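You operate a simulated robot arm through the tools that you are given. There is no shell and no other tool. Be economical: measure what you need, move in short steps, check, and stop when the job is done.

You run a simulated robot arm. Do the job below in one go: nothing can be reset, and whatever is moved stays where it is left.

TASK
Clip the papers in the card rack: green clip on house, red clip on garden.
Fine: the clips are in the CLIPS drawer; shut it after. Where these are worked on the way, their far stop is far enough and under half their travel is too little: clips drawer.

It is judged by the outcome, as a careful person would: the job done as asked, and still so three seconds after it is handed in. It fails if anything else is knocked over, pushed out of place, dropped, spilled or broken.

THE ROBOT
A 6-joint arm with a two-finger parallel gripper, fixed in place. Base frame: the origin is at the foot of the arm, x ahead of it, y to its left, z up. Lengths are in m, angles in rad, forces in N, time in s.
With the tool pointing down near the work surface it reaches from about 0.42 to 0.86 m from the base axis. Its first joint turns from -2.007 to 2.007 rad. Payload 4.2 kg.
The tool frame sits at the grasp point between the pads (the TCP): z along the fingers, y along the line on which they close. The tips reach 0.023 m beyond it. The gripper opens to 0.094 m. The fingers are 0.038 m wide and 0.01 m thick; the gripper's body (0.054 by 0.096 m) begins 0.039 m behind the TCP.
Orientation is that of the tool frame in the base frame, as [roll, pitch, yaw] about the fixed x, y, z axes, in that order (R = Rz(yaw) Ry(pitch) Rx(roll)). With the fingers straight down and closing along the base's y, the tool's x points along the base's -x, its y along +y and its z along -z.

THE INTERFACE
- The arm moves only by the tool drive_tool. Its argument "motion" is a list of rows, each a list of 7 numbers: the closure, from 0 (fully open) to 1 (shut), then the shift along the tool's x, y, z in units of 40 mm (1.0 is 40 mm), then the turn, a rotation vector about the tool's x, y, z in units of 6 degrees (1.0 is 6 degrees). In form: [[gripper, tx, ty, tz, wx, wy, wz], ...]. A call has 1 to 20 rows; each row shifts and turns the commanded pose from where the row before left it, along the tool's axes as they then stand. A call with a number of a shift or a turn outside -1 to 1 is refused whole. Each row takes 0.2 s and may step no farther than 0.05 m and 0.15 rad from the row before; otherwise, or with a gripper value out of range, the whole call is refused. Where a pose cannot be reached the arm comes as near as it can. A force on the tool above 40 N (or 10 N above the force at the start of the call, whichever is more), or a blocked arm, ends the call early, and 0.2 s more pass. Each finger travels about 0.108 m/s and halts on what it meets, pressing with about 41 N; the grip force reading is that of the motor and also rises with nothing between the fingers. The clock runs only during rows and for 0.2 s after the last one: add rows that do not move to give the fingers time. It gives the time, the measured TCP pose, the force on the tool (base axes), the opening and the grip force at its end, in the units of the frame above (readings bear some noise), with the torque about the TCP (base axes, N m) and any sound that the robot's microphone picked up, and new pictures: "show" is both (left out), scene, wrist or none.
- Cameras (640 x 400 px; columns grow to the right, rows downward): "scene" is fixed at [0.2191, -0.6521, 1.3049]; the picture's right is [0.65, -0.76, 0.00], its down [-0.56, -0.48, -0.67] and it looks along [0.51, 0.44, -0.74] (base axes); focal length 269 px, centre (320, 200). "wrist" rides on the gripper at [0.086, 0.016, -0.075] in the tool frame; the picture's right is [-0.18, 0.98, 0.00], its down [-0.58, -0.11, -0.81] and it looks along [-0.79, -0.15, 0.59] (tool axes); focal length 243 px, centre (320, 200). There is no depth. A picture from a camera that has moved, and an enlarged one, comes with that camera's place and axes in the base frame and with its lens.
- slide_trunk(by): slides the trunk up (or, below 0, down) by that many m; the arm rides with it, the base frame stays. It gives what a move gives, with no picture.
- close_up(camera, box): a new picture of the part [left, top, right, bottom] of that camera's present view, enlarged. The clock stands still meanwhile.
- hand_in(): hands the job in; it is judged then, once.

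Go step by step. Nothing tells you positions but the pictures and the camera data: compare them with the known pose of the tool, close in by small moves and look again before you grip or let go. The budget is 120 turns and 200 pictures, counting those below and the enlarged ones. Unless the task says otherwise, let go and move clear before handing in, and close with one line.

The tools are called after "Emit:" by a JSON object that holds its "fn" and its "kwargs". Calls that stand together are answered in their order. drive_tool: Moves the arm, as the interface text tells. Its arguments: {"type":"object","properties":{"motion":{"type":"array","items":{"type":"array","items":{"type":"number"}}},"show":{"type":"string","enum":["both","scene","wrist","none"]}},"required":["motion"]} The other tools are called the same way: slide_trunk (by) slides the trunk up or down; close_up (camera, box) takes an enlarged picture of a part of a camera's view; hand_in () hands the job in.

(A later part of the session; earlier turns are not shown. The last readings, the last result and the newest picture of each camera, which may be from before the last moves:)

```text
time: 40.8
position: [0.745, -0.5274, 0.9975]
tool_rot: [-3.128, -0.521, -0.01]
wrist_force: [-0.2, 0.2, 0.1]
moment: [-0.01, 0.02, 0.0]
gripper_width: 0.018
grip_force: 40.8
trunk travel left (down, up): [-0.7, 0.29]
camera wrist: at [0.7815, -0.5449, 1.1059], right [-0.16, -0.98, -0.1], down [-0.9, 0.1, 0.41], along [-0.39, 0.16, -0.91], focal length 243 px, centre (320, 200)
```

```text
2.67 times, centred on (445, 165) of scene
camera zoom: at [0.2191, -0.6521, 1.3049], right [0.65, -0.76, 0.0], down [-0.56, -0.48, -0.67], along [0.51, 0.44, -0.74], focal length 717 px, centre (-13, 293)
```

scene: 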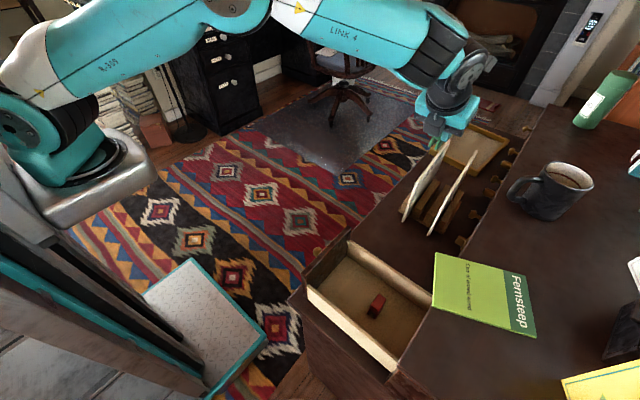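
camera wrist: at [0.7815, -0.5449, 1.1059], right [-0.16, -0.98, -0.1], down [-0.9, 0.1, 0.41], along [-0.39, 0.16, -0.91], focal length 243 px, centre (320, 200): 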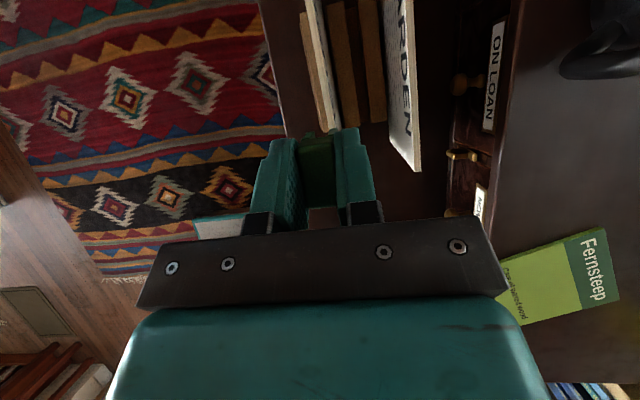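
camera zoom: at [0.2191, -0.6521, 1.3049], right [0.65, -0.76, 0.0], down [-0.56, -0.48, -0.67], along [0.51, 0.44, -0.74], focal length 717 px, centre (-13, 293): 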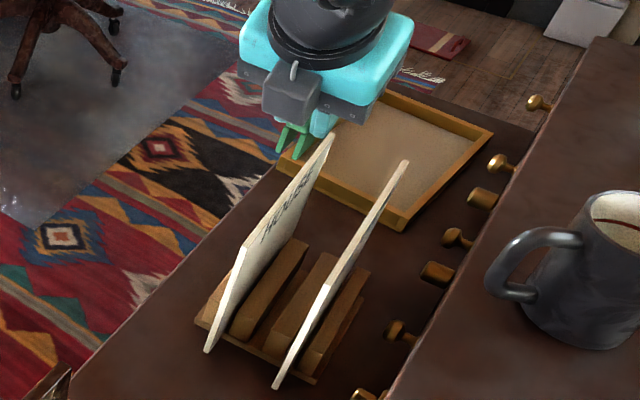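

House's edge runs at y≈-0.526 near x=0.75, yawed about +2°. Aligning yaw and descending to just above it.

Emit:
{"fn": "drive_tool", "kwargs": {"motion": [[1, -0.265, -0.03, 0.46, 0.24, 0, -0.41], [1, -0.265, 0, 0.46, 0, 0, 0], [1, -0.265, 0, 0.46, 0, 0, 0], [1, -0.2, 0, 0.35, 0, 0, 0], [1, 0, 0, 0, 0, 0, 0]], "show": "none"}}

Emit:
{"fn": "close_up", "kwargs": {"camera": "wrist", "box": [240, 60, 400, 160]}}

Emit:
{"fn": "close_up", "kwargs": {"camera": "scene", "box": [395, 100, 475, 180]}}

```text
time: 42.0
position: [0.7448, -0.5253, 0.9214]
tool_rot: [-3.132, -0.524, 0.045]
wrist_force: [-2.6, -0.6, 23.4]
moment: [-0.15, 0.15, -0.04]
gripper_width: 0.0175
grip_force: 41.1
trunk travel left (down, up): [-0.7, 0.29]
```

```text
4.00 times, centred on (320, 110) of wrist
camera zoom: at [0.7829, -0.5402, 1.0306], right [-0.11, -0.99, -0.1], down [-0.91, 0.06, 0.41], along [-0.4, 0.14, -0.91], focal length 970 px, centre (320, 560)
```

zoom: 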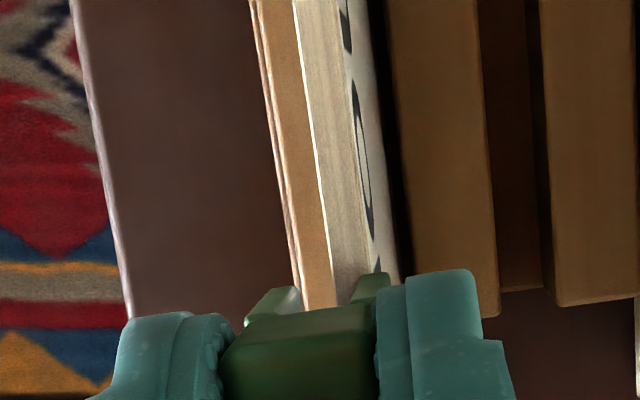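

```text
5.00 times, centred on (435, 140) of scene
camera zoom: at [0.2191, -0.6521, 1.3049], right [0.65, -0.76, 0.0], down [-0.56, -0.48, -0.67], along [0.51, 0.44, -0.74], focal length 1345 px, centre (-255, 500)
```

zoom: 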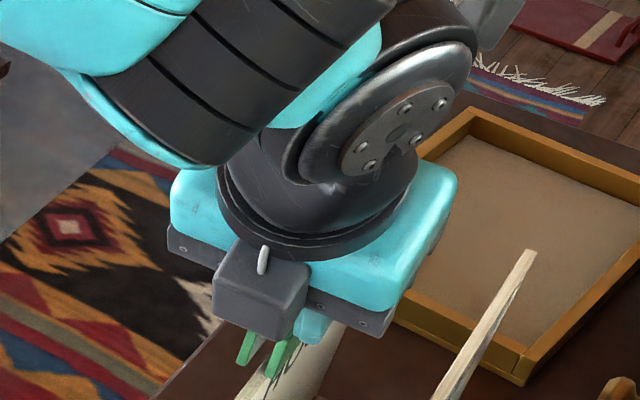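

Contact came slightly early: the +y... the paper's edge lies under the -y leg, so the clip needs to shift about 4.5 mm toward -y. Lifting a bit and shifting.

Emit:
{"fn": "drive_tool", "kwargs": {"motion": [[1, 0.125, 0, -0.217, 0, 0, 0], [1, 0, 0.115, 0, 0, 0, 0], [1, 0, 0, 0, 0, 0, 0]], "show": "none"}}

Emit:
{"fn": "close_up", "kwargs": {"camera": "wrist", "box": [240, 60, 400, 160]}}

Emit:
{"fn": "close_up", "kwargs": {"camera": "scene", "box": [420, 130, 480, 180]}}

```text
time: 42.8
position: [0.7436, -0.5312, 0.9284]
tool_rot: [-3.125, -0.518, 0.042]
wrist_force: [0.0, 0.7, 0.6]
moment: [0.0, 0.04, -0.01]
gripper_width: 0.0178
grip_force: 41.0
trunk travel left (down, up): [-0.7, 0.29]
```

```text
4.00 times, centred on (320, 110) of wrist
camera zoom: at [0.7833, -0.5455, 1.0358], right [-0.11, -0.99, -0.11], down [-0.91, 0.06, 0.41], along [-0.4, 0.14, -0.9], focal length 970 px, centre (320, 560)
```

zoom: 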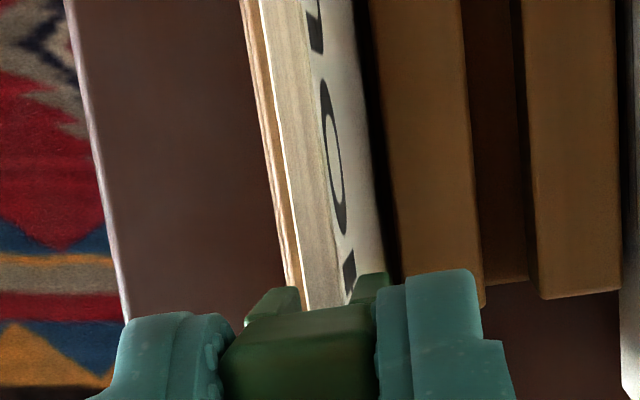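

```text
8.00 times, centred on (450, 155) of scene
camera zoom: at [0.2191, -0.6521, 1.3049], right [0.65, -0.76, 0.0], down [-0.56, -0.48, -0.67], along [0.51, 0.44, -0.74], focal length 2151 px, centre (-720, 560)
```

zoom: 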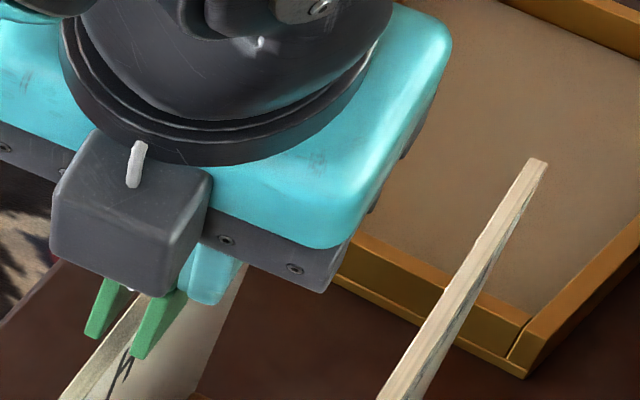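

Emit:
{"fn": "close_up", "kwargs": {"camera": "scene", "box": [420, 155, 460, 190]}}

```text
11.43 times, centred on (440, 172) of scene
camera zoom: at [0.2191, -0.6521, 1.3049], right [0.65, -0.76, 0.0], down [-0.56, -0.48, -0.67], along [0.51, 0.44, -0.74], focal length 3073 px, centre (-1051, 514)
```

zoom: 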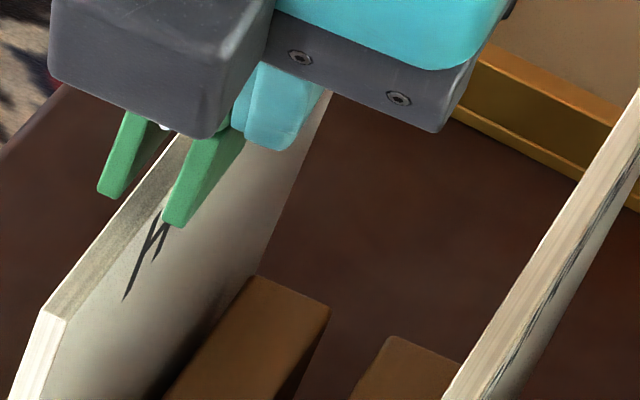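

From this view the paper sits slightly toward the +y leg; I'll shift +1.5 mm in y and lower gently.

Emit:
{"fn": "drive_tool", "kwargs": {"motion": [[1, 0, -0.04, 0, 0, 0, 0], [1, -0.06, 0, 0.11, 0, 0, 0], [1, -0.06, 0, 0.11, 0, 0, 0], [1, -0.03, 0, 0.054, 0, 0, 0], [1, 0, 0, 0, 0, 0, 0]], "show": "none"}}

Emit:
{"fn": "close_up", "kwargs": {"camera": "scene", "box": [420, 155, 460, 190]}}

Emit:
{"fn": "close_up", "kwargs": {"camera": "wrist", "box": [240, 60, 400, 160]}}

```text
time: 44.0
position: [0.7448, -0.5288, 0.9147]
tool_rot: [-3.127, -0.52, 0.042]
wrist_force: [0.2, 0.2, -0.5]
moment: [0.02, 0.02, -0.03]
gripper_width: 0.0177
grip_force: 40.7
trunk travel left (down, up): [-0.7, 0.29]
```

```text
11.43 times, centred on (440, 172) of scene
camera zoom: at [0.2191, -0.6521, 1.3049], right [0.65, -0.76, 0.0], down [-0.56, -0.48, -0.67], along [0.51, 0.44, -0.74], focal length 3073 px, centre (-1051, 514)
```

zoom: 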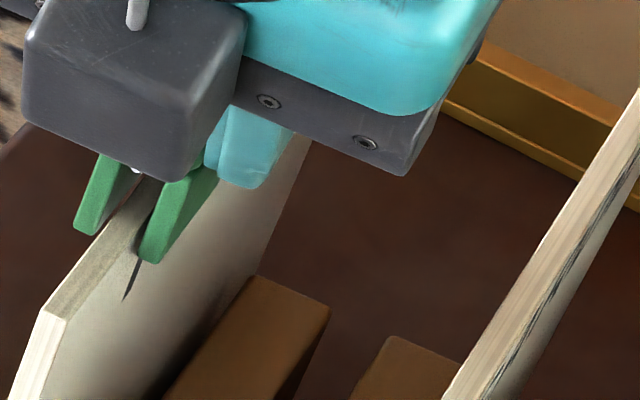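

```text
4.00 times, centred on (320, 110) of wrist
camera zoom: at [0.7834, -0.5433, 1.0244], right [-0.11, -0.99, -0.1], down [-0.91, 0.06, 0.41], along [-0.4, 0.14, -0.91], focal length 970 px, centre (320, 560)
```

zoom: 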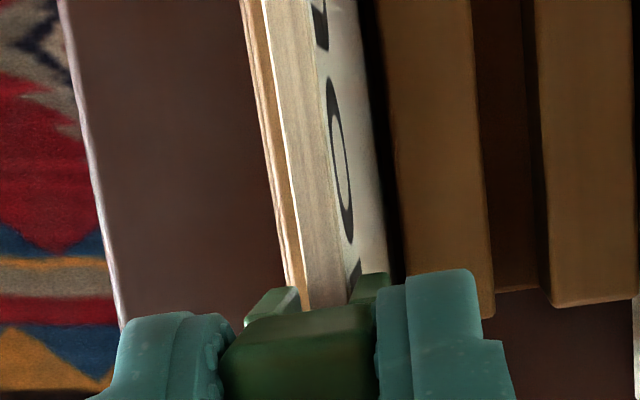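

Legs straddle the paper with no force. Lowering further until seated.

Emit:
{"fn": "drive_tool", "kwargs": {"motion": [[1, -0.03, 0, 0.054, 0, 0, 0], [1, -0.03, 0, 0.054, 0, 0, 0], [1, -0.03, 0, 0.054, 0, 0, 0], [1, -0.03, 0, 0.054, 0, 0, 0], [1, 0, 0, 0, 0, 0, 0]], "show": "none"}}

Emit:
{"fn": "close_up", "kwargs": {"camera": "scene", "box": [420, 155, 460, 190]}}

```text
time: 45.2
position: [0.7451, -0.5274, 0.9043]
tool_rot: [-3.128, -0.52, 0.041]
wrist_force: [0.2, 1.1, -0.2]
moment: [0.01, -0.02, 0.0]
gripper_width: 0.0175
grip_force: 41.2
trunk travel left (down, up): [-0.7, 0.29]
```

```text
11.43 times, centred on (440, 172) of scene
camera zoom: at [0.2191, -0.6521, 1.3049], right [0.65, -0.76, 0.0], down [-0.56, -0.48, -0.67], along [0.51, 0.44, -0.74], focal length 3073 px, centre (-1051, 514)
```

zoom: 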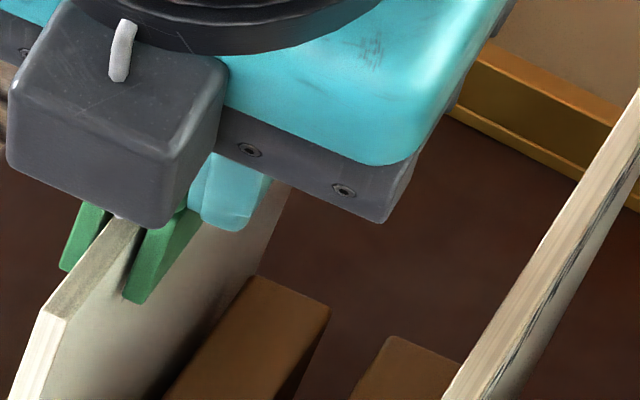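

Going well; continuing to the seat.

Emit:
{"fn": "drive_tool", "kwargs": {"motion": [[1, -0.025, 0, 0.043, 0, 0, 0], [1, -0.025, 0, 0.043, 0, 0, 0], [1, -0.025, 0, 0.043, 0, 0, 0], [1, -0.025, 0, 0.043, 0, 0, 0], [1, 0, 0, 0, 0, 0, 0]], "show": "none"}}

Emit:
{"fn": "close_up", "kwargs": {"camera": "scene", "box": [420, 155, 460, 190]}}

```text
time: 46.4
position: [0.7451, -0.5273, 0.8985]
tool_rot: [-3.127, -0.522, 0.041]
wrist_force: [-0.4, 0.1, 3.7]
moment: [-0.02, -0.01, -0.02]
gripper_width: 0.0178
grip_force: 41.3
trunk travel left (down, up): [-0.7, 0.29]
```

```text
11.43 times, centred on (440, 172) of scene
camera zoom: at [0.2191, -0.6521, 1.3049], right [0.65, -0.76, 0.0], down [-0.56, -0.48, -0.67], along [0.51, 0.44, -0.74], focal length 3073 px, centre (-1051, 514)
```

zoom: 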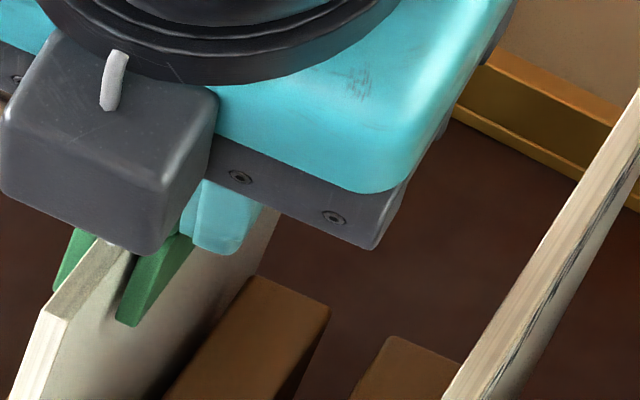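

A slight upward force: about seated. One more small push, then release.

Emit:
{"fn": "drive_tool", "kwargs": {"motion": [[1, -0.0125, 0, 0.022, 0, 0, 0], [1, -0.0125, 0, 0.022, 0, 0, 0], [1, 0, 0, 0, 0, 0, 0]], "show": "none"}}

```text
time: 47.2
position: [0.7456, -0.5272, 0.8971]
tool_rot: [-3.13, -0.523, 0.045]
wrist_force: [-1.0, -0.7, 17.1]
moment: [-0.01, 0.03, 0.03]
gripper_width: 0.0178
grip_force: 41.3
trunk travel left (down, up): [-0.7, 0.29]
```

Seated (17 N). Releasing and rising.

Emit:
{"fn": "drive_tool", "kwargs": {"motion": [[0.75, 0, 0, 0, 0, 0, 0], [0.6, 0, 0, 0, 0, 0, 0], [0.6, 0, 0, 0, 0, 0, 0], [0.6, 0.2, 0, -0.35, 0, 0, 0], [0.6, 0.375, 0, -0.65, 0, 0, 0], [0.6, 0.375, 0, -0.65, 0, 0, 0], [0.6, 0.375, 0, -0.65, 0, 0, 0], [0.6, 0, 0, 0, 0, 0, 0]]}}

Emit:
{"fn": "close_up", "kwargs": {"camera": "scene", "box": [395, 130, 485, 230]}}

```text
time: 49.0
position: [0.7462, -0.5289, 1.0019]
tool_rot: [-3.126, -0.52, 0.042]
wrist_force: [-0.6, 0.7, -0.8]
moment: [-0.03, 0.01, -0.02]
gripper_width: 0.0374
grip_force: 0.1
trunk travel left (down, up): [-0.7, 0.29]
camera wrist: at [0.7845, -0.5435, 1.1099], right [-0.11, -0.99, -0.1], down [-0.91, 0.06, 0.41], along [-0.4, 0.14, -0.91], focal length 243 px, centre (320, 200)
```

scene: 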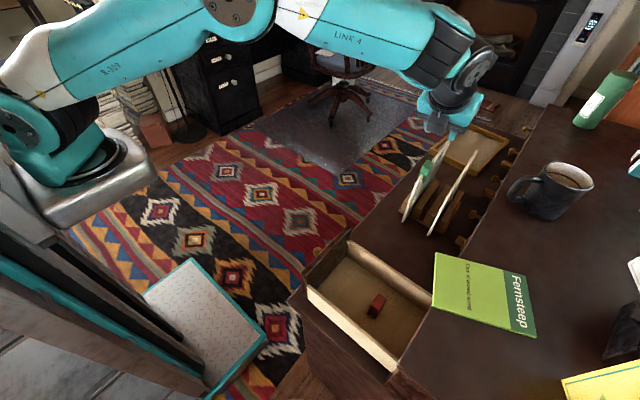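
wrist: 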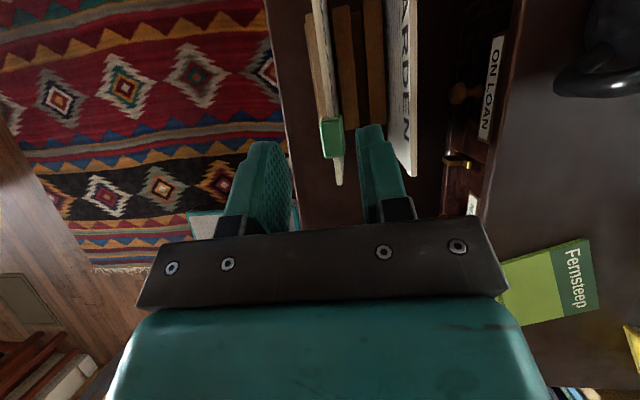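

```text
4.00 times, centred on (440, 180) of scene
camera zoom: at [0.2191, -0.6521, 1.3049], right [0.65, -0.76, 0.0], down [-0.56, -0.48, -0.67], along [0.51, 0.44, -0.74], focal length 1076 px, centre (-160, 280)
```

zoom: 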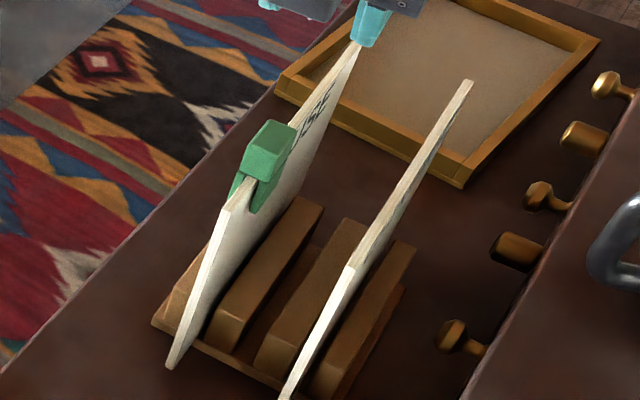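

Green is properly clipped on house. Returning for red (≈[0.448,-0.604]), undoing the small yaw, and going down to z≈0.90 above it.

Emit:
{"fn": "drive_tool", "kwargs": {"motion": [[0.5, -0.81, 0.234, -0.47, 0, 0, 0], [0.5, -0.81, 0.234, -0.47, 0, 0, 0], [0.5, -0.81, 0.234, -0.47, 0, 0, 0], [0.5, -0.81, 0.234, -0.47, 0, 0, 0], [0.5, -0.81, 0.234, -0.47, 0, 0, 0], [0.5, -0.81, 0.234, -0.47, 0, 0, 0], [0.5, -0.81, 0.234, -0.47, 0, 0, 0], [0.5, -0.81, 0.234, -0.47, 0, 0, 0], [0.5, -0.43, 0, 0.7, -0.24, 0, 0.41], [0.5, -0.43, 0, 0.7, 0, 0, 0], [0.5, -0.43, 0, 0.7, 0, 0, 0], [0.5, 0, 0, 0, 0, 0, 0]]}}

Emit:
{"fn": "close_up", "kwargs": {"camera": "wrist", "box": [200, 0, 500, 200]}}

```text
time: 51.6
position: [0.4485, -0.6198, 0.9035]
tool_rot: [-3.129, -0.521, -0.006]
wrist_force: [0.4, 0.9, -0.3]
moment: [0.0, -0.01, 0.0]
gripper_width: 0.0468
grip_force: 0.1
trunk travel left (down, up): [-0.7, 0.29]
camera wrist: at [0.4853, -0.636, 1.0124], right [-0.16, -0.98, -0.1], down [-0.91, 0.1, 0.41], along [-0.39, 0.16, -0.91], focal length 243 px, centre (320, 200)
```

scene: 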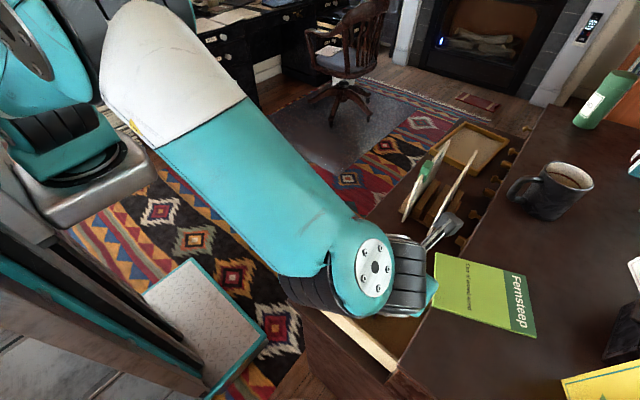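
wrist: 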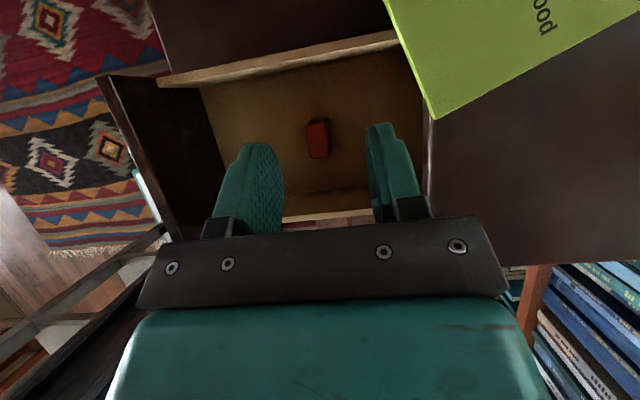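

```text
2.00 times, centred on (350, 100) of wrist
camera zoom: at [0.4853, -0.636, 1.0124], right [-0.16, -0.98, -0.1], down [-0.91, 0.1, 0.41], along [-0.39, 0.16, -0.91], focal length 485 px, centre (260, 400)
```

zoom: 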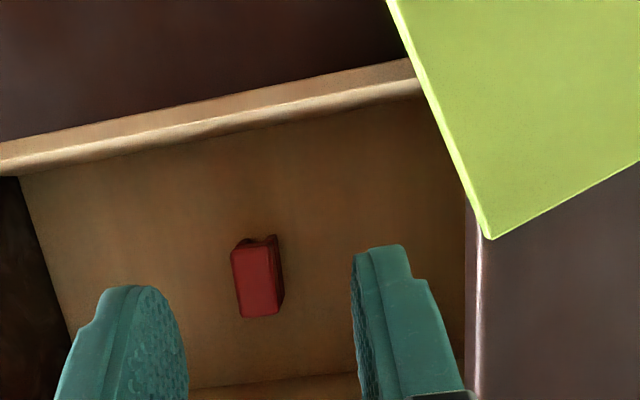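

Red at [0.451,-0.603]. Centering and descending around it.

Emit:
{"fn": "drive_tool", "kwargs": {"motion": [[0.5, 0, -0.42, 0, 0, 0, 0], [0.5, -0.4, 0, 0.65, 0, 0, 0], [0.5, -0.4, 0, 0.65, 0, 0, 0], [0.5, -0.4, 0, 0.65, 0, 0, 0], [0.5, -0.155, 0, 0.245, 0, 0, 0], [0.5, -0.155, 0, 0.245, 0, 0, 0], [0.5, 0, 0, 0, 0, 0, 0]], "show": "none"}}

Emit:
{"fn": "close_up", "kwargs": {"camera": "wrist", "box": [200, 0, 500, 220]}}

```text
time: 53.2
position: [0.4426, -0.6017, 0.7887]
tool_rot: [-3.132, -0.519, -0.005]
wrist_force: [-2.4, 0.5, 16.1]
moment: [-0.26, 1.05, -0.07]
gripper_width: 0.0471
grip_force: 0.0
trunk travel left (down, up): [-0.7, 0.29]
```

```text
1.82 times, centred on (350, 110) of wrist
camera zoom: at [0.4794, -0.6184, 0.8976], right [-0.16, -0.98, -0.1], down [-0.91, 0.11, 0.41], along [-0.39, 0.16, -0.91], focal length 441 px, centre (266, 364)
```

zoom: 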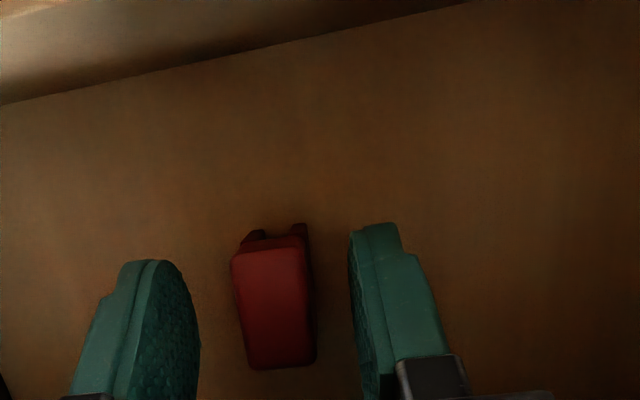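

The body is lightly resting on the drawer's side wall. Easing up 3 mm and +x 4 mm, then gripping.

Emit:
{"fn": "drive_tool", "kwargs": {"motion": [[0.5, 0.13, 0, -0.02, 0, 0, 0], [0.5, 0, 0, 0, 0, 0, 0], [0.6, 0, 0, 0, 0, 0, 0], [0.7, 0, 0, 0, 0, 0, 0], [0.8, 0, 0, 0, 0, 0, 0], [1, 0, 0, 0, 0, 0, 0], [1, 0, 0, 0, 0, 0, 0]], "show": "none"}}

Emit:
{"fn": "close_up", "kwargs": {"camera": "wrist", "box": [200, 0, 500, 220]}}

```text
time: 54.8
position: [0.4469, -0.6004, 0.7921]
tool_rot: [-3.127, -0.52, -0.008]
wrist_force: [0.0, -0.1, -0.3]
moment: [0.0, 0.0, 0.01]
gripper_width: 0.0179
grip_force: 41.2
trunk travel left (down, up): [-0.7, 0.29]
```

```text
1.82 times, centred on (350, 110) of wrist
camera zoom: at [0.4844, -0.618, 0.8999], right [-0.16, -0.98, -0.1], down [-0.91, 0.1, 0.41], along [-0.39, 0.16, -0.91], focal length 441 px, centre (266, 364)
```

zoom: 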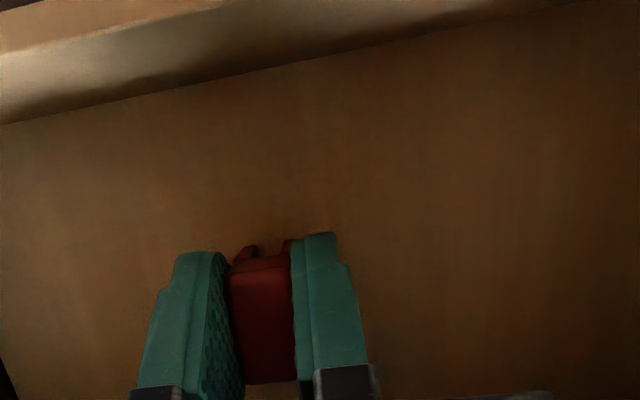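

Red held. Lifting and moving above garden.

Emit:
{"fn": "drive_tool", "kwargs": {"motion": [[1, 0.375, 0, -0.65, 0, 0, 0], [1, 0.375, 0, -0.65, 0, 0, 0], [1, 0.375, 0, -0.65, 0, 0, 0], [1, 0.375, 0, -0.65, 0, 0, 0], [1, 0.375, 0, -0.65, 0, 0, 0], [1, 0.375, 0, -0.65, 0, 0, 0], [1, 0.375, 0, -0.65, 0, 0, 0], [1, 0.91, -0.08, 0.525, 0, 0, 0], [1, 0.91, 0, 0.525, 0, 0, 0], [1, 0.91, 0, 0.525, 0, 0, 0], [1, 0.91, 0, 0.525, 0, 0, 0], [1, 0.91, 0, 0.525, 0, 0, 0], [1, 0.91, 0, 0.525, 0, 0, 0], [1, 0.91, 0, 0.525, 0, 0, 0], [1, 0, 0, 0, 0.24, 0, -0.41], [1, 0, 0, 0, 0, 0, 0]]}}

Emit:
{"fn": "close_up", "kwargs": {"camera": "wrist", "box": [240, 0, 400, 180]}}

```text
time: 58.2
position: [0.7242, -0.5852, 0.9968]
tool_rot: [-3.127, -0.518, 0.045]
wrist_force: [0.1, 0.3, 0.4]
moment: [-0.03, -0.01, -0.01]
gripper_width: 0.0176
grip_force: 41.2
out of reach, approached as far as the arm can: row 14, 15
trunk travel left (down, up): [-0.7, 0.29]
camera wrist: at [0.7622, -0.6, 1.1042], right [-0.11, -0.99, -0.1], down [-0.91, 0.06, 0.41], along [-0.4, 0.14, -0.9], focal length 243 px, centre (320, 200)
```

scene: 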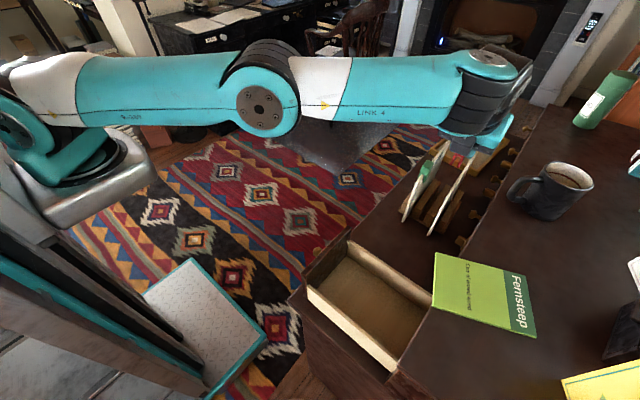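
wrist: 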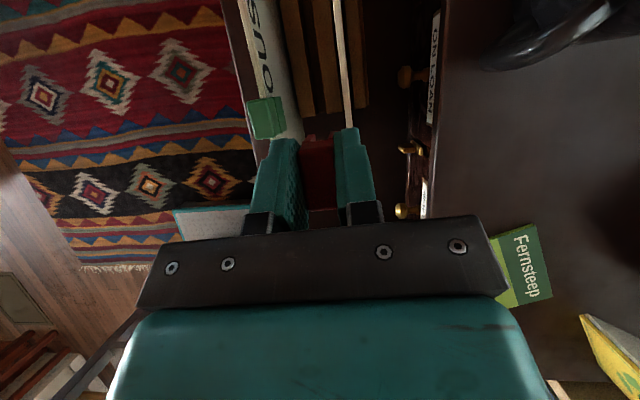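

```text
2.22 times, centred on (320, 90) of wrist
camera zoom: at [0.7622, -0.6, 1.1042], right [-0.11, -0.99, -0.1], down [-0.91, 0.06, 0.41], along [-0.4, 0.14, -0.9], focal length 539 px, centre (320, 444)
```

zoom: 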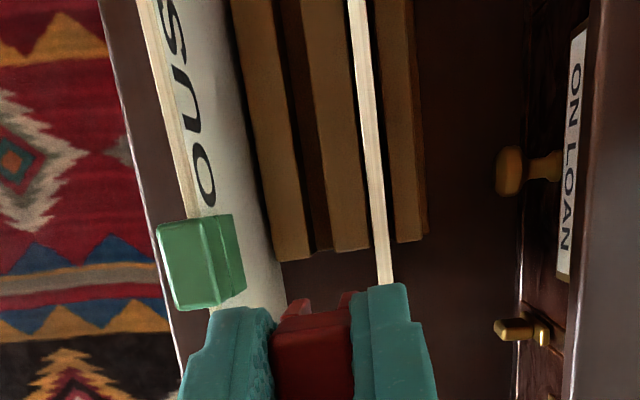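

The arm is ~1 cm short for garden. I'll raise, lower the trunk to level the arm better, and add ~12° of pitch (the clip is a loose fit and will settle flat).

Emit:
{"fn": "drive_tool", "kwargs": {"motion": [[1, 0, 0, -1, 0, 0, 0], [1, 0.2, 0, -1, 0, 0, 0], [1, 0.5, 0, -0.8, 0, 0, 0], [1, 0, 0, 0, 0, 0, 0]], "show": "none"}}

Emit:
{"fn": "slide_trunk", "kwargs": {"by": -0.12}}

```text
time: 59.2
position: [0.6861, -0.5807, 1.0871]
tool_rot: [-3.125, -0.521, 0.043]
wrist_force: [-0.3, 0.1, 0.1]
moment: [-0.03, -0.03, -0.01]
gripper_width: 0.0177
grip_force: 40.9
out of reach, approached as far as the arm can: row 3
trunk travel left (down, up): [-0.7, 0.29]
```

```text
time: 60.7
position: [0.6864, -0.5807, 0.9685]
tool_rot: [-3.129, -0.519, 0.041]
wrist_force: [-0.4, -0.5, -0.8]
moment: [0.01, 0.01, 0.02]
gripper_width: 0.0177
grip_force: 40.5
trunk travel left (down, up): [-0.58, 0.41]
```

Raising lost reach, so the shoulder is below the wrist; I should raise the trunk instead. Sliding it up, then coming down.

Emit:
{"fn": "slide_trunk", "kwargs": {"by": 0.29}}

Emit:
{"fn": "drive_tool", "kwargs": {"motion": [[1, -0.5, 0, 0.866, 0, 0, 0], [1, -0.5, 0, 0.866, 0, 0, 0], [1, -0.5, 0, 0.866, 0, 0, 0], [1, -0.5, 0, 0.866, 0, 0, 0], [1, -0.5, 0, 0.866, 0, 0, 0], [1, 0, 0, 0, 0, 0, 0]], "show": "none"}}

```text
time: 63.6
position: [0.6854, -0.5811, 1.2561]
tool_rot: [-3.127, -0.52, 0.042]
wrist_force: [-0.4, -0.3, -0.3]
moment: [0.0, -0.01, -0.01]
gripper_width: 0.0175
grip_force: 39.7
trunk travel left (down, up): [-0.87, 0.12]
```

```text
time: 65.0
position: [0.6856, -0.5789, 1.0586]
tool_rot: [-3.128, -0.52, 0.041]
wrist_force: [-0.4, 0.1, 0.4]
moment: [0.0, -0.02, 0.0]
gripper_width: 0.0178
grip_force: 41.0
trunk travel left (down, up): [-0.87, 0.12]
```

Emit:
{"fn": "drive_tool", "kwargs": {"motion": [[1, 0, 0.19, 0.84, 0, 0, 0], [1, 0, 0.19, 0.84, 0, 0, 0], [1, 0, 0.19, 0.84, 0, 0, 0], [1, 0, 0, 0, 0, 0, 0]]}}

Emit:
{"fn": "close_up", "kwargs": {"camera": "wrist", "box": [240, 0, 400, 180]}}

Emit:
{"fn": "close_up", "kwargs": {"camera": "scene", "box": [400, 120, 500, 240]}}

```text
time: 66.0
position: [0.7179, -0.5806, 0.9707]
tool_rot: [-3.125, -0.52, 0.042]
wrist_force: [0.3, 0.2, 0.9]
moment: [0.0, 0.04, 0.0]
gripper_width: 0.0177
grip_force: 40.1
out of reach, approached as far as the arm can: row 3
trunk travel left (down, up): [-0.87, 0.12]
camera wrist: at [0.7564, -0.5959, 1.0793], right [-0.11, -0.99, -0.1], down [-0.91, 0.06, 0.41], along [-0.4, 0.14, -0.9], focal length 243 px, centre (320, 200)
```

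scene: 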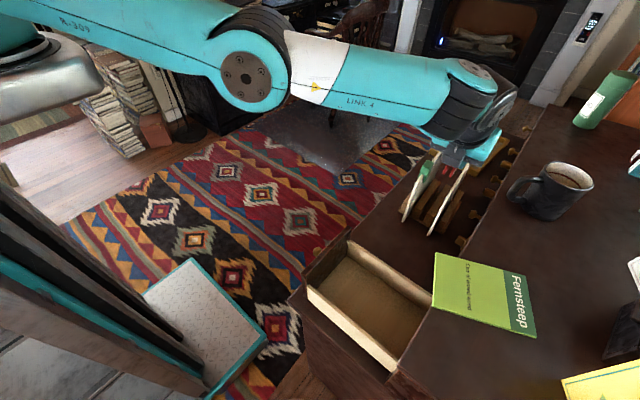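
wrist: 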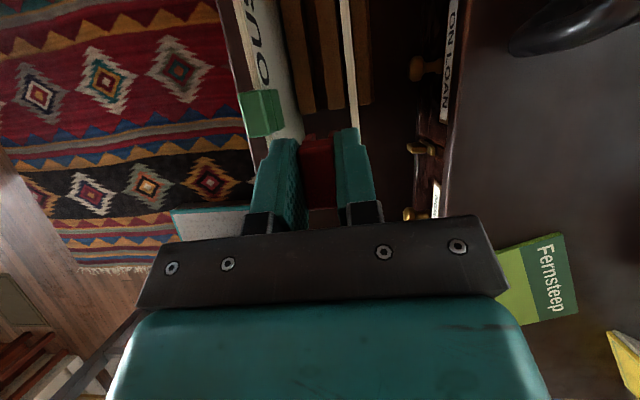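

```text
2.22 times, centred on (320, 90) of wrist
camera zoom: at [0.7564, -0.5959, 1.0793], right [-0.11, -0.99, -0.1], down [-0.91, 0.06, 0.41], along [-0.4, 0.14, -0.9], focal length 539 px, centre (320, 444)
```

zoom: 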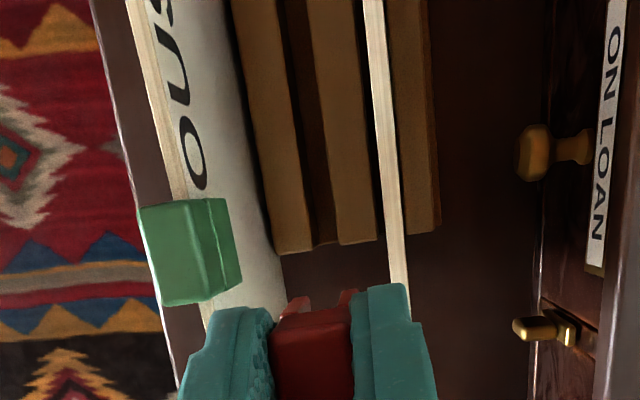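

```text
3.33 times, centred on (450, 180) of scene
camera zoom: at [0.2191, -0.6521, 1.3049], right [0.65, -0.76, 0.0], down [-0.56, -0.48, -0.67], along [0.51, 0.44, -0.74], focal length 896 px, centre (-113, 267)
```

zoom: 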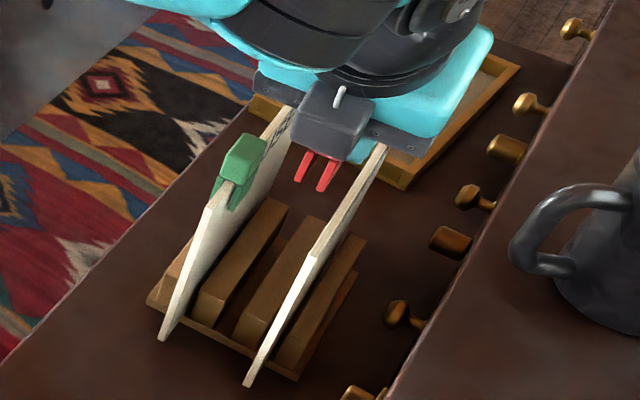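

Best reach is near the original trunk height. I'll rise, return the trunk, and add 12° of pitch.

Emit:
{"fn": "drive_tool", "kwargs": {"motion": [[1, 0.5, 0, -0.866, 0, 0, 0], [1, 0.5, 0, -0.866, 0, 0, 0], [1, 0.5, 0, -0.866, 0, 0, 0], [1, 0.5, 0, -0.866, 0, 0, 0], [1, 0.3, 0, -0.7, 0, 0, 0], [1, -0.866, 0, -0.5, 0, 1, 0], [1, 0, 0, 0, 0, 1, 0], [1, 0, 0, 0, 0, 0, 0]], "show": "none"}}

Emit:
{"fn": "slide_trunk", "kwargs": {"by": -0.17}}

```text
time: 67.8
position: [0.6777, -0.5908, 1.1599]
tool_rot: [-3.126, -0.731, 0.038]
wrist_force: [-0.4, -0.4, -1.1]
moment: [-0.01, 0.0, -0.03]
gripper_width: 0.0175
grip_force: 40.8
out of reach, approached as far as the arm can: row 4
trunk travel left (down, up): [-0.87, 0.12]
```

```text
time: 69.7
position: [0.6776, -0.5906, 0.9907]
tool_rot: [-3.124, -0.73, 0.038]
wrist_force: [0.4, -0.5, -0.8]
moment: [0.03, -0.01, -0.01]
gripper_width: 0.0177
grip_force: 41.1
trunk travel left (down, up): [-0.7, 0.29]
```

Emit:
{"fn": "drive_tool", "kwargs": {"motion": [[1, 0.025, 0.135, 0.69, 0, 0, 0], [1, 0.025, 0.135, 0.69, 0, 0, 0], [1, 0, 0, 0, 0, 0, 0]], "show": "none"}}

Emit:
{"fn": "close_up", "kwargs": {"camera": "wrist", "box": [240, 0, 400, 180]}}

Emit:
{"fn": "close_up", "kwargs": {"camera": "scene", "box": [420, 150, 480, 210]}}

```text
time: 70.5
position: [0.7177, -0.5971, 0.951]
tool_rot: [-3.124, -0.729, 0.036]
wrist_force: [0.6, 0.9, -0.2]
moment: [-0.02, -0.04, 0.01]
gripper_width: 0.0175
grip_force: 41.3
trunk travel left (down, up): [-0.7, 0.29]
```

```text
2.22 times, centred on (320, 90) of wrist
camera zoom: at [0.7333, -0.614, 1.0652], right [-0.09, -0.99, -0.14], down [-0.97, 0.06, 0.21], along [-0.2, 0.15, -0.97], focal length 539 px, centre (320, 444)
```

zoom: 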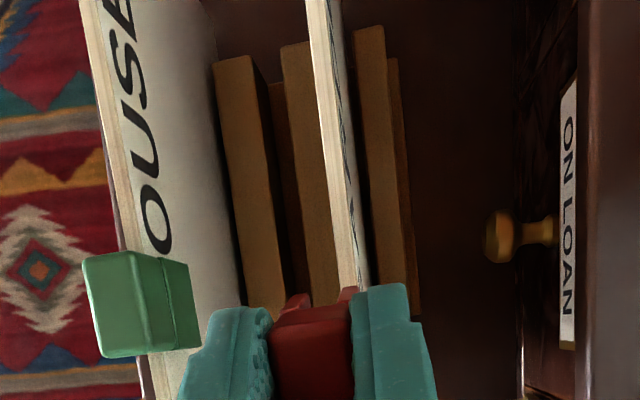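

```text
6.67 times, centred on (450, 180) of scene
camera zoom: at [0.2191, -0.6521, 1.3049], right [0.65, -0.76, 0.0], down [-0.56, -0.48, -0.67], along [0.51, 0.44, -0.74], focal length 1793 px, centre (-547, 333)
```

zoom: 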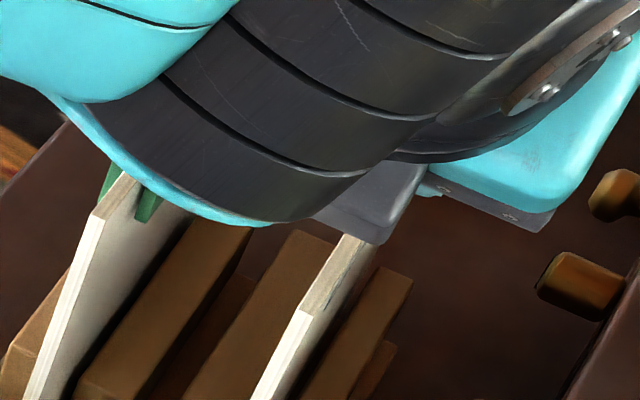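

Reached. Shifting 4 mm to -y and lowering to just above garden's edge.

Emit:
{"fn": "drive_tool", "kwargs": {"motion": [[1, 0, 0.1, 0, 0, 0, 0], [1, -0.14, 0, 0.16, 0, 0, 0], [1, -0.14, 0, 0.16, 0, 0, 0], [1, 0, 0, 0, 0, 0, 0]], "show": "scene"}}

Emit:
{"fn": "close_up", "kwargs": {"camera": "wrist", "box": [260, 80, 390, 160]}}

```text
time: 71.5
position: [0.7178, -0.601, 0.9328]
tool_rot: [-3.125, -0.728, 0.04]
wrist_force: [0.6, -0.2, -1.5]
moment: [0.05, -0.01, 0.03]
gripper_width: 0.0178
grip_force: 41.3
trunk travel left (down, up): [-0.7, 0.29]
```

scene: 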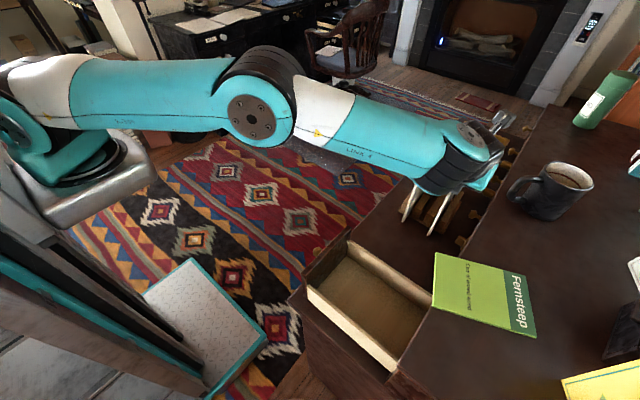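

```text
4.92 times, centred on (325, 120) of wrist
camera zoom: at [0.7328, -0.6181, 1.0466], right [-0.09, -0.99, -0.14], down [-0.97, 0.06, 0.21], along [-0.2, 0.15, -0.97], focal length 1194 px, centre (295, 594)
```

zoom: 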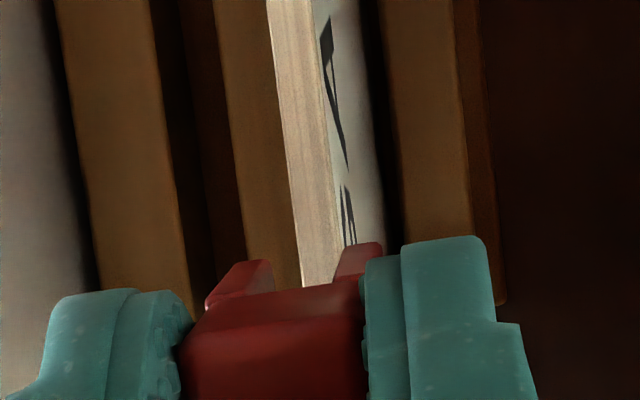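

Alignment is nearly right; shifting 0.8 mm more and lowering.

Emit:
{"fn": "drive_tool", "kwargs": {"motion": [[1, 0, 0.02, 0, 0, 0, 0], [1, -0.067, 0, 0.075, 0, 0, 0], [1, -0.067, 0, 0.075, 0, 0, 0], [1, -0.067, 0, 0.075, 0, 0, 0], [1, 0, 0, 0, 0, 0, 0]], "show": "none"}}

Emit:
{"fn": "close_up", "kwargs": {"camera": "wrist", "box": [260, 80, 390, 160]}}

Emit:
{"fn": "close_up", "kwargs": {"camera": "scene", "box": [400, 150, 500, 240]}}

```text
time: 72.7
position: [0.7182, -0.6024, 0.921]
tool_rot: [-3.124, -0.729, 0.037]
wrist_force: [-0.3, -0.2, -0.2]
moment: [0.06, -0.01, 0.02]
gripper_width: 0.0175
grip_force: 40.7
trunk travel left (down, up): [-0.7, 0.29]
```

```text
4.92 times, centred on (325, 120) of wrist
camera zoom: at [0.733, -0.6195, 1.0341], right [-0.09, -0.99, -0.14], down [-0.97, 0.06, 0.21], along [-0.2, 0.15, -0.97], focal length 1194 px, centre (295, 594)
```

zoom: 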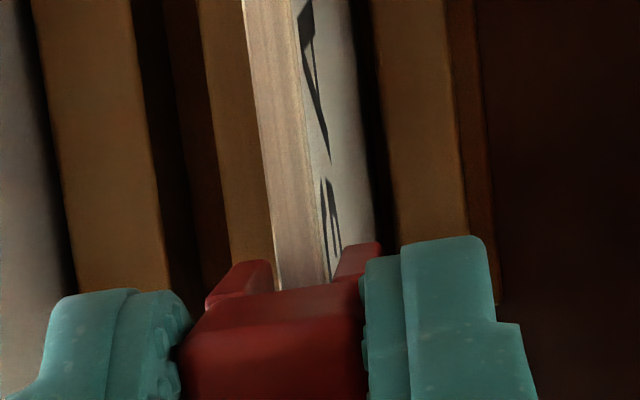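

```text
4.44 times, centred on (450, 195) of scene
camera zoom: at [0.2191, -0.6521, 1.3049], right [0.65, -0.76, 0.0], down [-0.56, -0.48, -0.67], along [0.51, 0.44, -0.74], focal length 1195 px, centre (-258, 222)
```

zoom: 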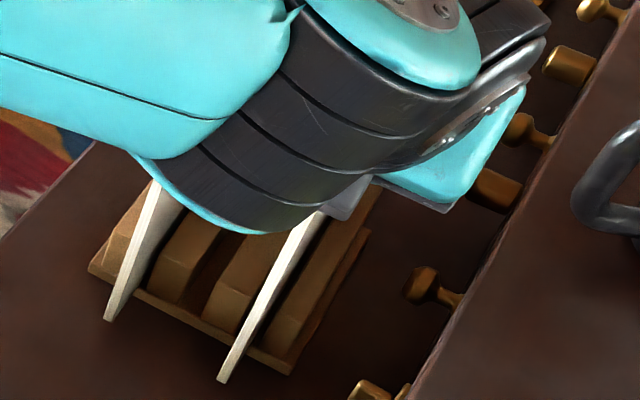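

Well centred, no force. Continuing down.

Emit:
{"fn": "drive_tool", "kwargs": {"motion": [[1, -0.042, 0, 0.047, 0, 0, 0], [1, -0.042, 0, 0.047, 0, 0, 0], [1, -0.042, 0, 0.047, 0, 0, 0], [1, 0, 0, 0, 0, 0, 0]], "show": "none"}}

Emit:
{"fn": "close_up", "kwargs": {"camera": "wrist", "box": [260, 80, 390, 160]}}

```text
time: 73.7
position: [0.7165, -0.6021, 0.9115]
tool_rot: [-3.124, -0.731, 0.038]
wrist_force: [-0.3, 0.2, 0.4]
moment: [-0.01, 0.02, 0.01]
gripper_width: 0.0175
grip_force: 40.9
trunk travel left (down, up): [-0.7, 0.29]
```

```text
4.92 times, centred on (325, 120) of wrist
camera zoom: at [0.7328, -0.6193, 1.0258], right [-0.09, -0.99, -0.14], down [-0.97, 0.06, 0.21], along [-0.2, 0.15, -0.97], focal length 1194 px, centre (295, 594)
```

zoom: 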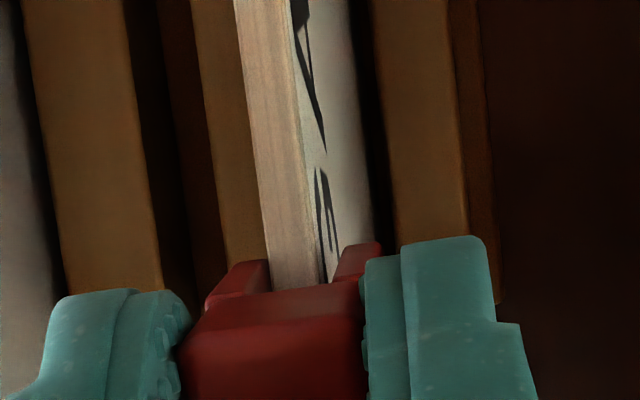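

Emit:
{"fn": "drive_tool", "kwargs": {"motion": [[1, -0.042, -0.015, 0.047, 0, 0, 0], [1, -0.042, 0, 0.047, 0, 0, 0], [1, -0.033, 0, 0.037, 0, 0, 0], [1, 0, 0, 0, 0, 0, 0]], "show": "none"}}

Emit:
{"fn": "close_up", "kwargs": {"camera": "wrist", "box": [260, 80, 390, 160]}}

```text
time: 74.7
position: [0.7166, -0.6035, 0.9045]
tool_rot: [-3.124, -0.73, 0.036]
wrist_force: [0.0, -1.0, 0.4]
moment: [-0.01, 0.02, 0.03]
gripper_width: 0.0177
grip_force: 40.9
trunk travel left (down, up): [-0.7, 0.29]
```

```text
4.92 times, centred on (325, 120) of wrist
camera zoom: at [0.7325, -0.6199, 1.0188], right [-0.09, -0.99, -0.14], down [-0.97, 0.06, 0.21], along [-0.2, 0.15, -0.97], focal length 1194 px, centre (295, 594)
```

zoom: 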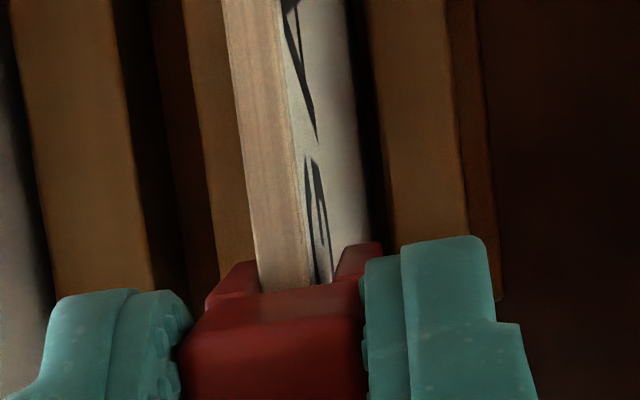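

Slight lateral drift; correcting +1 mm in y and finishing the descent.

Emit:
{"fn": "drive_tool", "kwargs": {"motion": [[1, 0, -0.03, 0, 0, 0, 0], [1, -0.042, 0, 0.047, 0, 0, 0], [1, -0.025, 0, 0.028, 0, 0, 0], [1, 0, 0, 0, 0, 0, 0]], "show": "none"}}

Emit:
{"fn": "close_up", "kwargs": {"camera": "wrist", "box": [260, 80, 390, 160]}}

```text
time: 75.7
position: [0.7164, -0.6013, 0.9015]
tool_rot: [-3.126, -0.731, 0.038]
wrist_force: [0.0, -0.4, 2.9]
moment: [0.0, 0.0, 0.0]
gripper_width: 0.0174
grip_force: 40.7
trunk travel left (down, up): [-0.7, 0.29]
```

```text
4.92 times, centred on (325, 120) of wrist
camera zoom: at [0.7318, -0.6182, 1.0161], right [-0.09, -0.99, -0.13], down [-0.98, 0.06, 0.21], along [-0.2, 0.15, -0.97], focal length 1194 px, centre (295, 594)
```

zoom: 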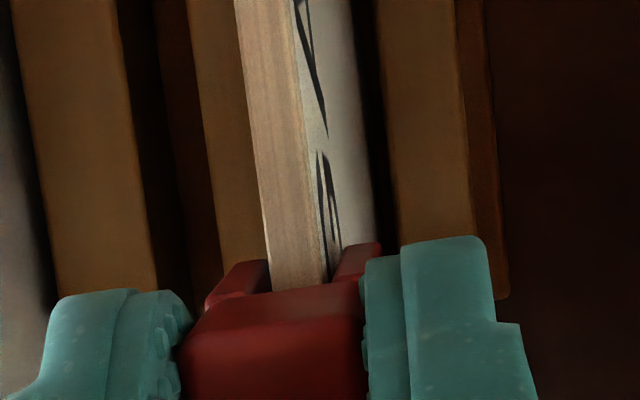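

Roof contact at predicted height. Releasing slowly so the clip settles.

Emit:
{"fn": "drive_tool", "kwargs": {"motion": [[0.8, 0, 0, 0, 0, 0, 0], [0.77, 0, 0, 0, 0, 0, 0], [0.72, 0, 0, 0, 0, 0, 0], [0.65, 0, 0, 0, 0, 0, 0], [0.6, 0, 0, 0, 0, 0, 0], [0.6, 0, 0, 0, 0, 0, 0]], "show": "wrist"}}

Emit:
{"fn": "close_up", "kwargs": {"camera": "wrist", "box": [240, 60, 400, 180]}}

```text
time: 77.1
position: [0.7166, -0.602, 0.9013]
tool_rot: [-3.125, -0.73, 0.04]
wrist_force: [0.0, -0.4, 0.8]
moment: [0.02, 0.02, 0.0]
gripper_width: 0.0376
grip_force: 0.0
trunk travel left (down, up): [-0.7, 0.29]
camera wrist: at [0.732, -0.6181, 1.0155], right [-0.09, -0.99, -0.14], down [-0.97, 0.06, 0.21], along [-0.2, 0.15, -0.97], focal length 243 px, centre (320, 200)
```

wrist: 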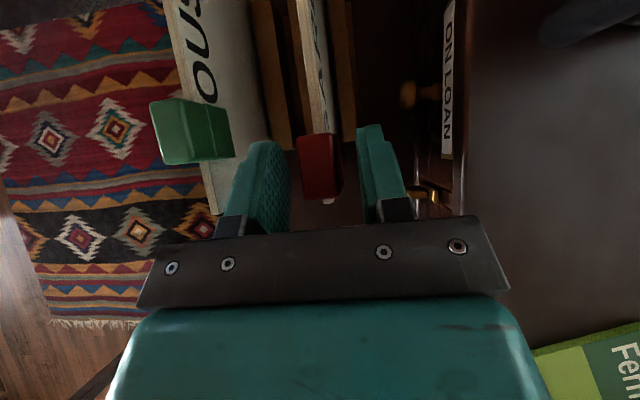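

```text
3.33 times, centred on (320, 120) of wrist
camera zoom: at [0.732, -0.6181, 1.0155], right [-0.09, -0.99, -0.14], down [-0.97, 0.06, 0.21], along [-0.2, 0.15, -0.97], focal length 809 px, centre (320, 467)
```

zoom: 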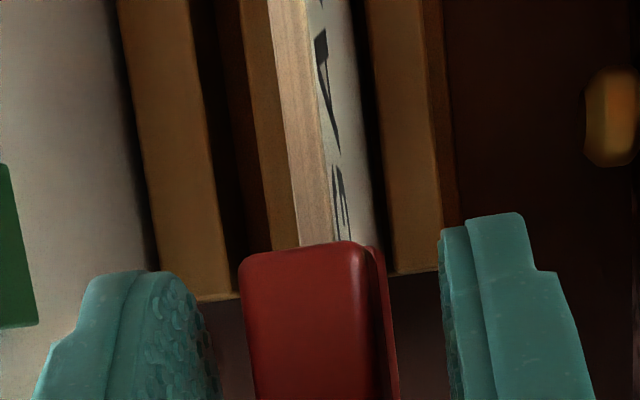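

Red settled on garden. Rising straight up and checking.

Emit:
{"fn": "drive_tool", "kwargs": {"motion": [[0.6, 0.25, 0, -0.28, 0, 0, 0], [0.6, 0.5, 0, -0.56, 0, 0, 0], [0.6, 0.5, 0, -0.56, 0, 0, 0], [0.6, 0.4, 0, -0.6, 0, 0, 0], [0.6, 0, 0, -1, 0, 0, 0], [0.6, 0, 0, -1, 0, 0, 0], [0.6, 0, 0, -1, 0, 0, 0], [0.6, 0, 0, 0, 0, 0, 0]]}}

Emit:
{"fn": "close_up", "kwargs": {"camera": "scene", "box": [395, 130, 495, 240]}}

```text
time: 78.9
position: [0.6345, -0.6094, 1.0942]
tool_rot: [-3.124, -0.729, 0.039]
wrist_force: [-0.3, -0.4, 0.7]
moment: [0.02, -0.01, 0.0]
gripper_width: 0.0375
grip_force: 0.0
trunk travel left (down, up): [-0.7, 0.29]
camera wrist: at [0.6496, -0.6268, 1.2084], right [-0.09, -0.99, -0.14], down [-0.97, 0.06, 0.21], along [-0.2, 0.15, -0.97], focal length 243 px, centre (320, 200)
```

scene: 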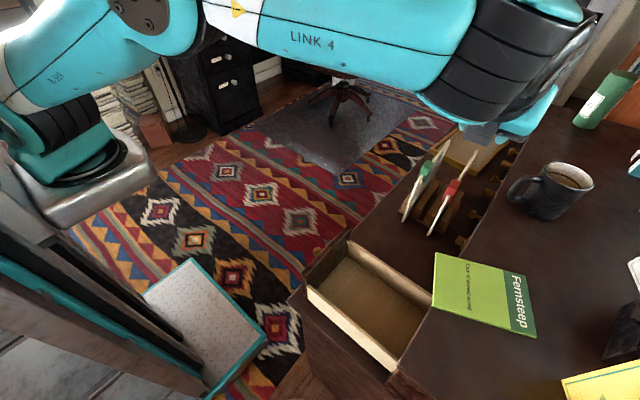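
wrist: 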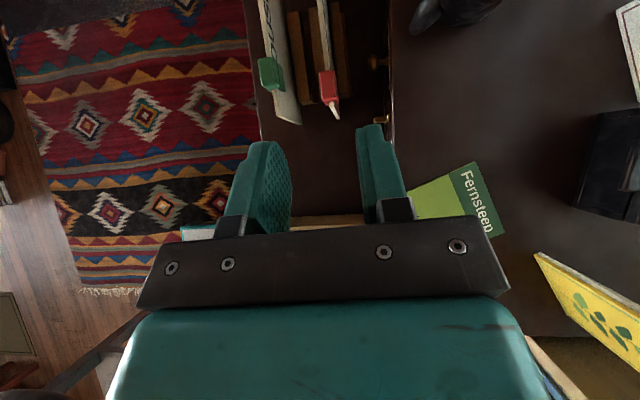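

```text
3.64 times, centred on (445, 185) of scene
camera zoom: at [0.2191, -0.6521, 1.3049], right [0.65, -0.76, 0.0], down [-0.56, -0.48, -0.67], along [0.51, 0.44, -0.74], focal length 978 px, centre (-134, 254)
```

zoom: 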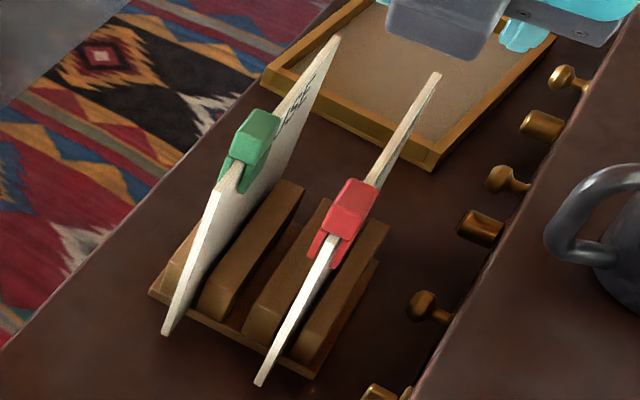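

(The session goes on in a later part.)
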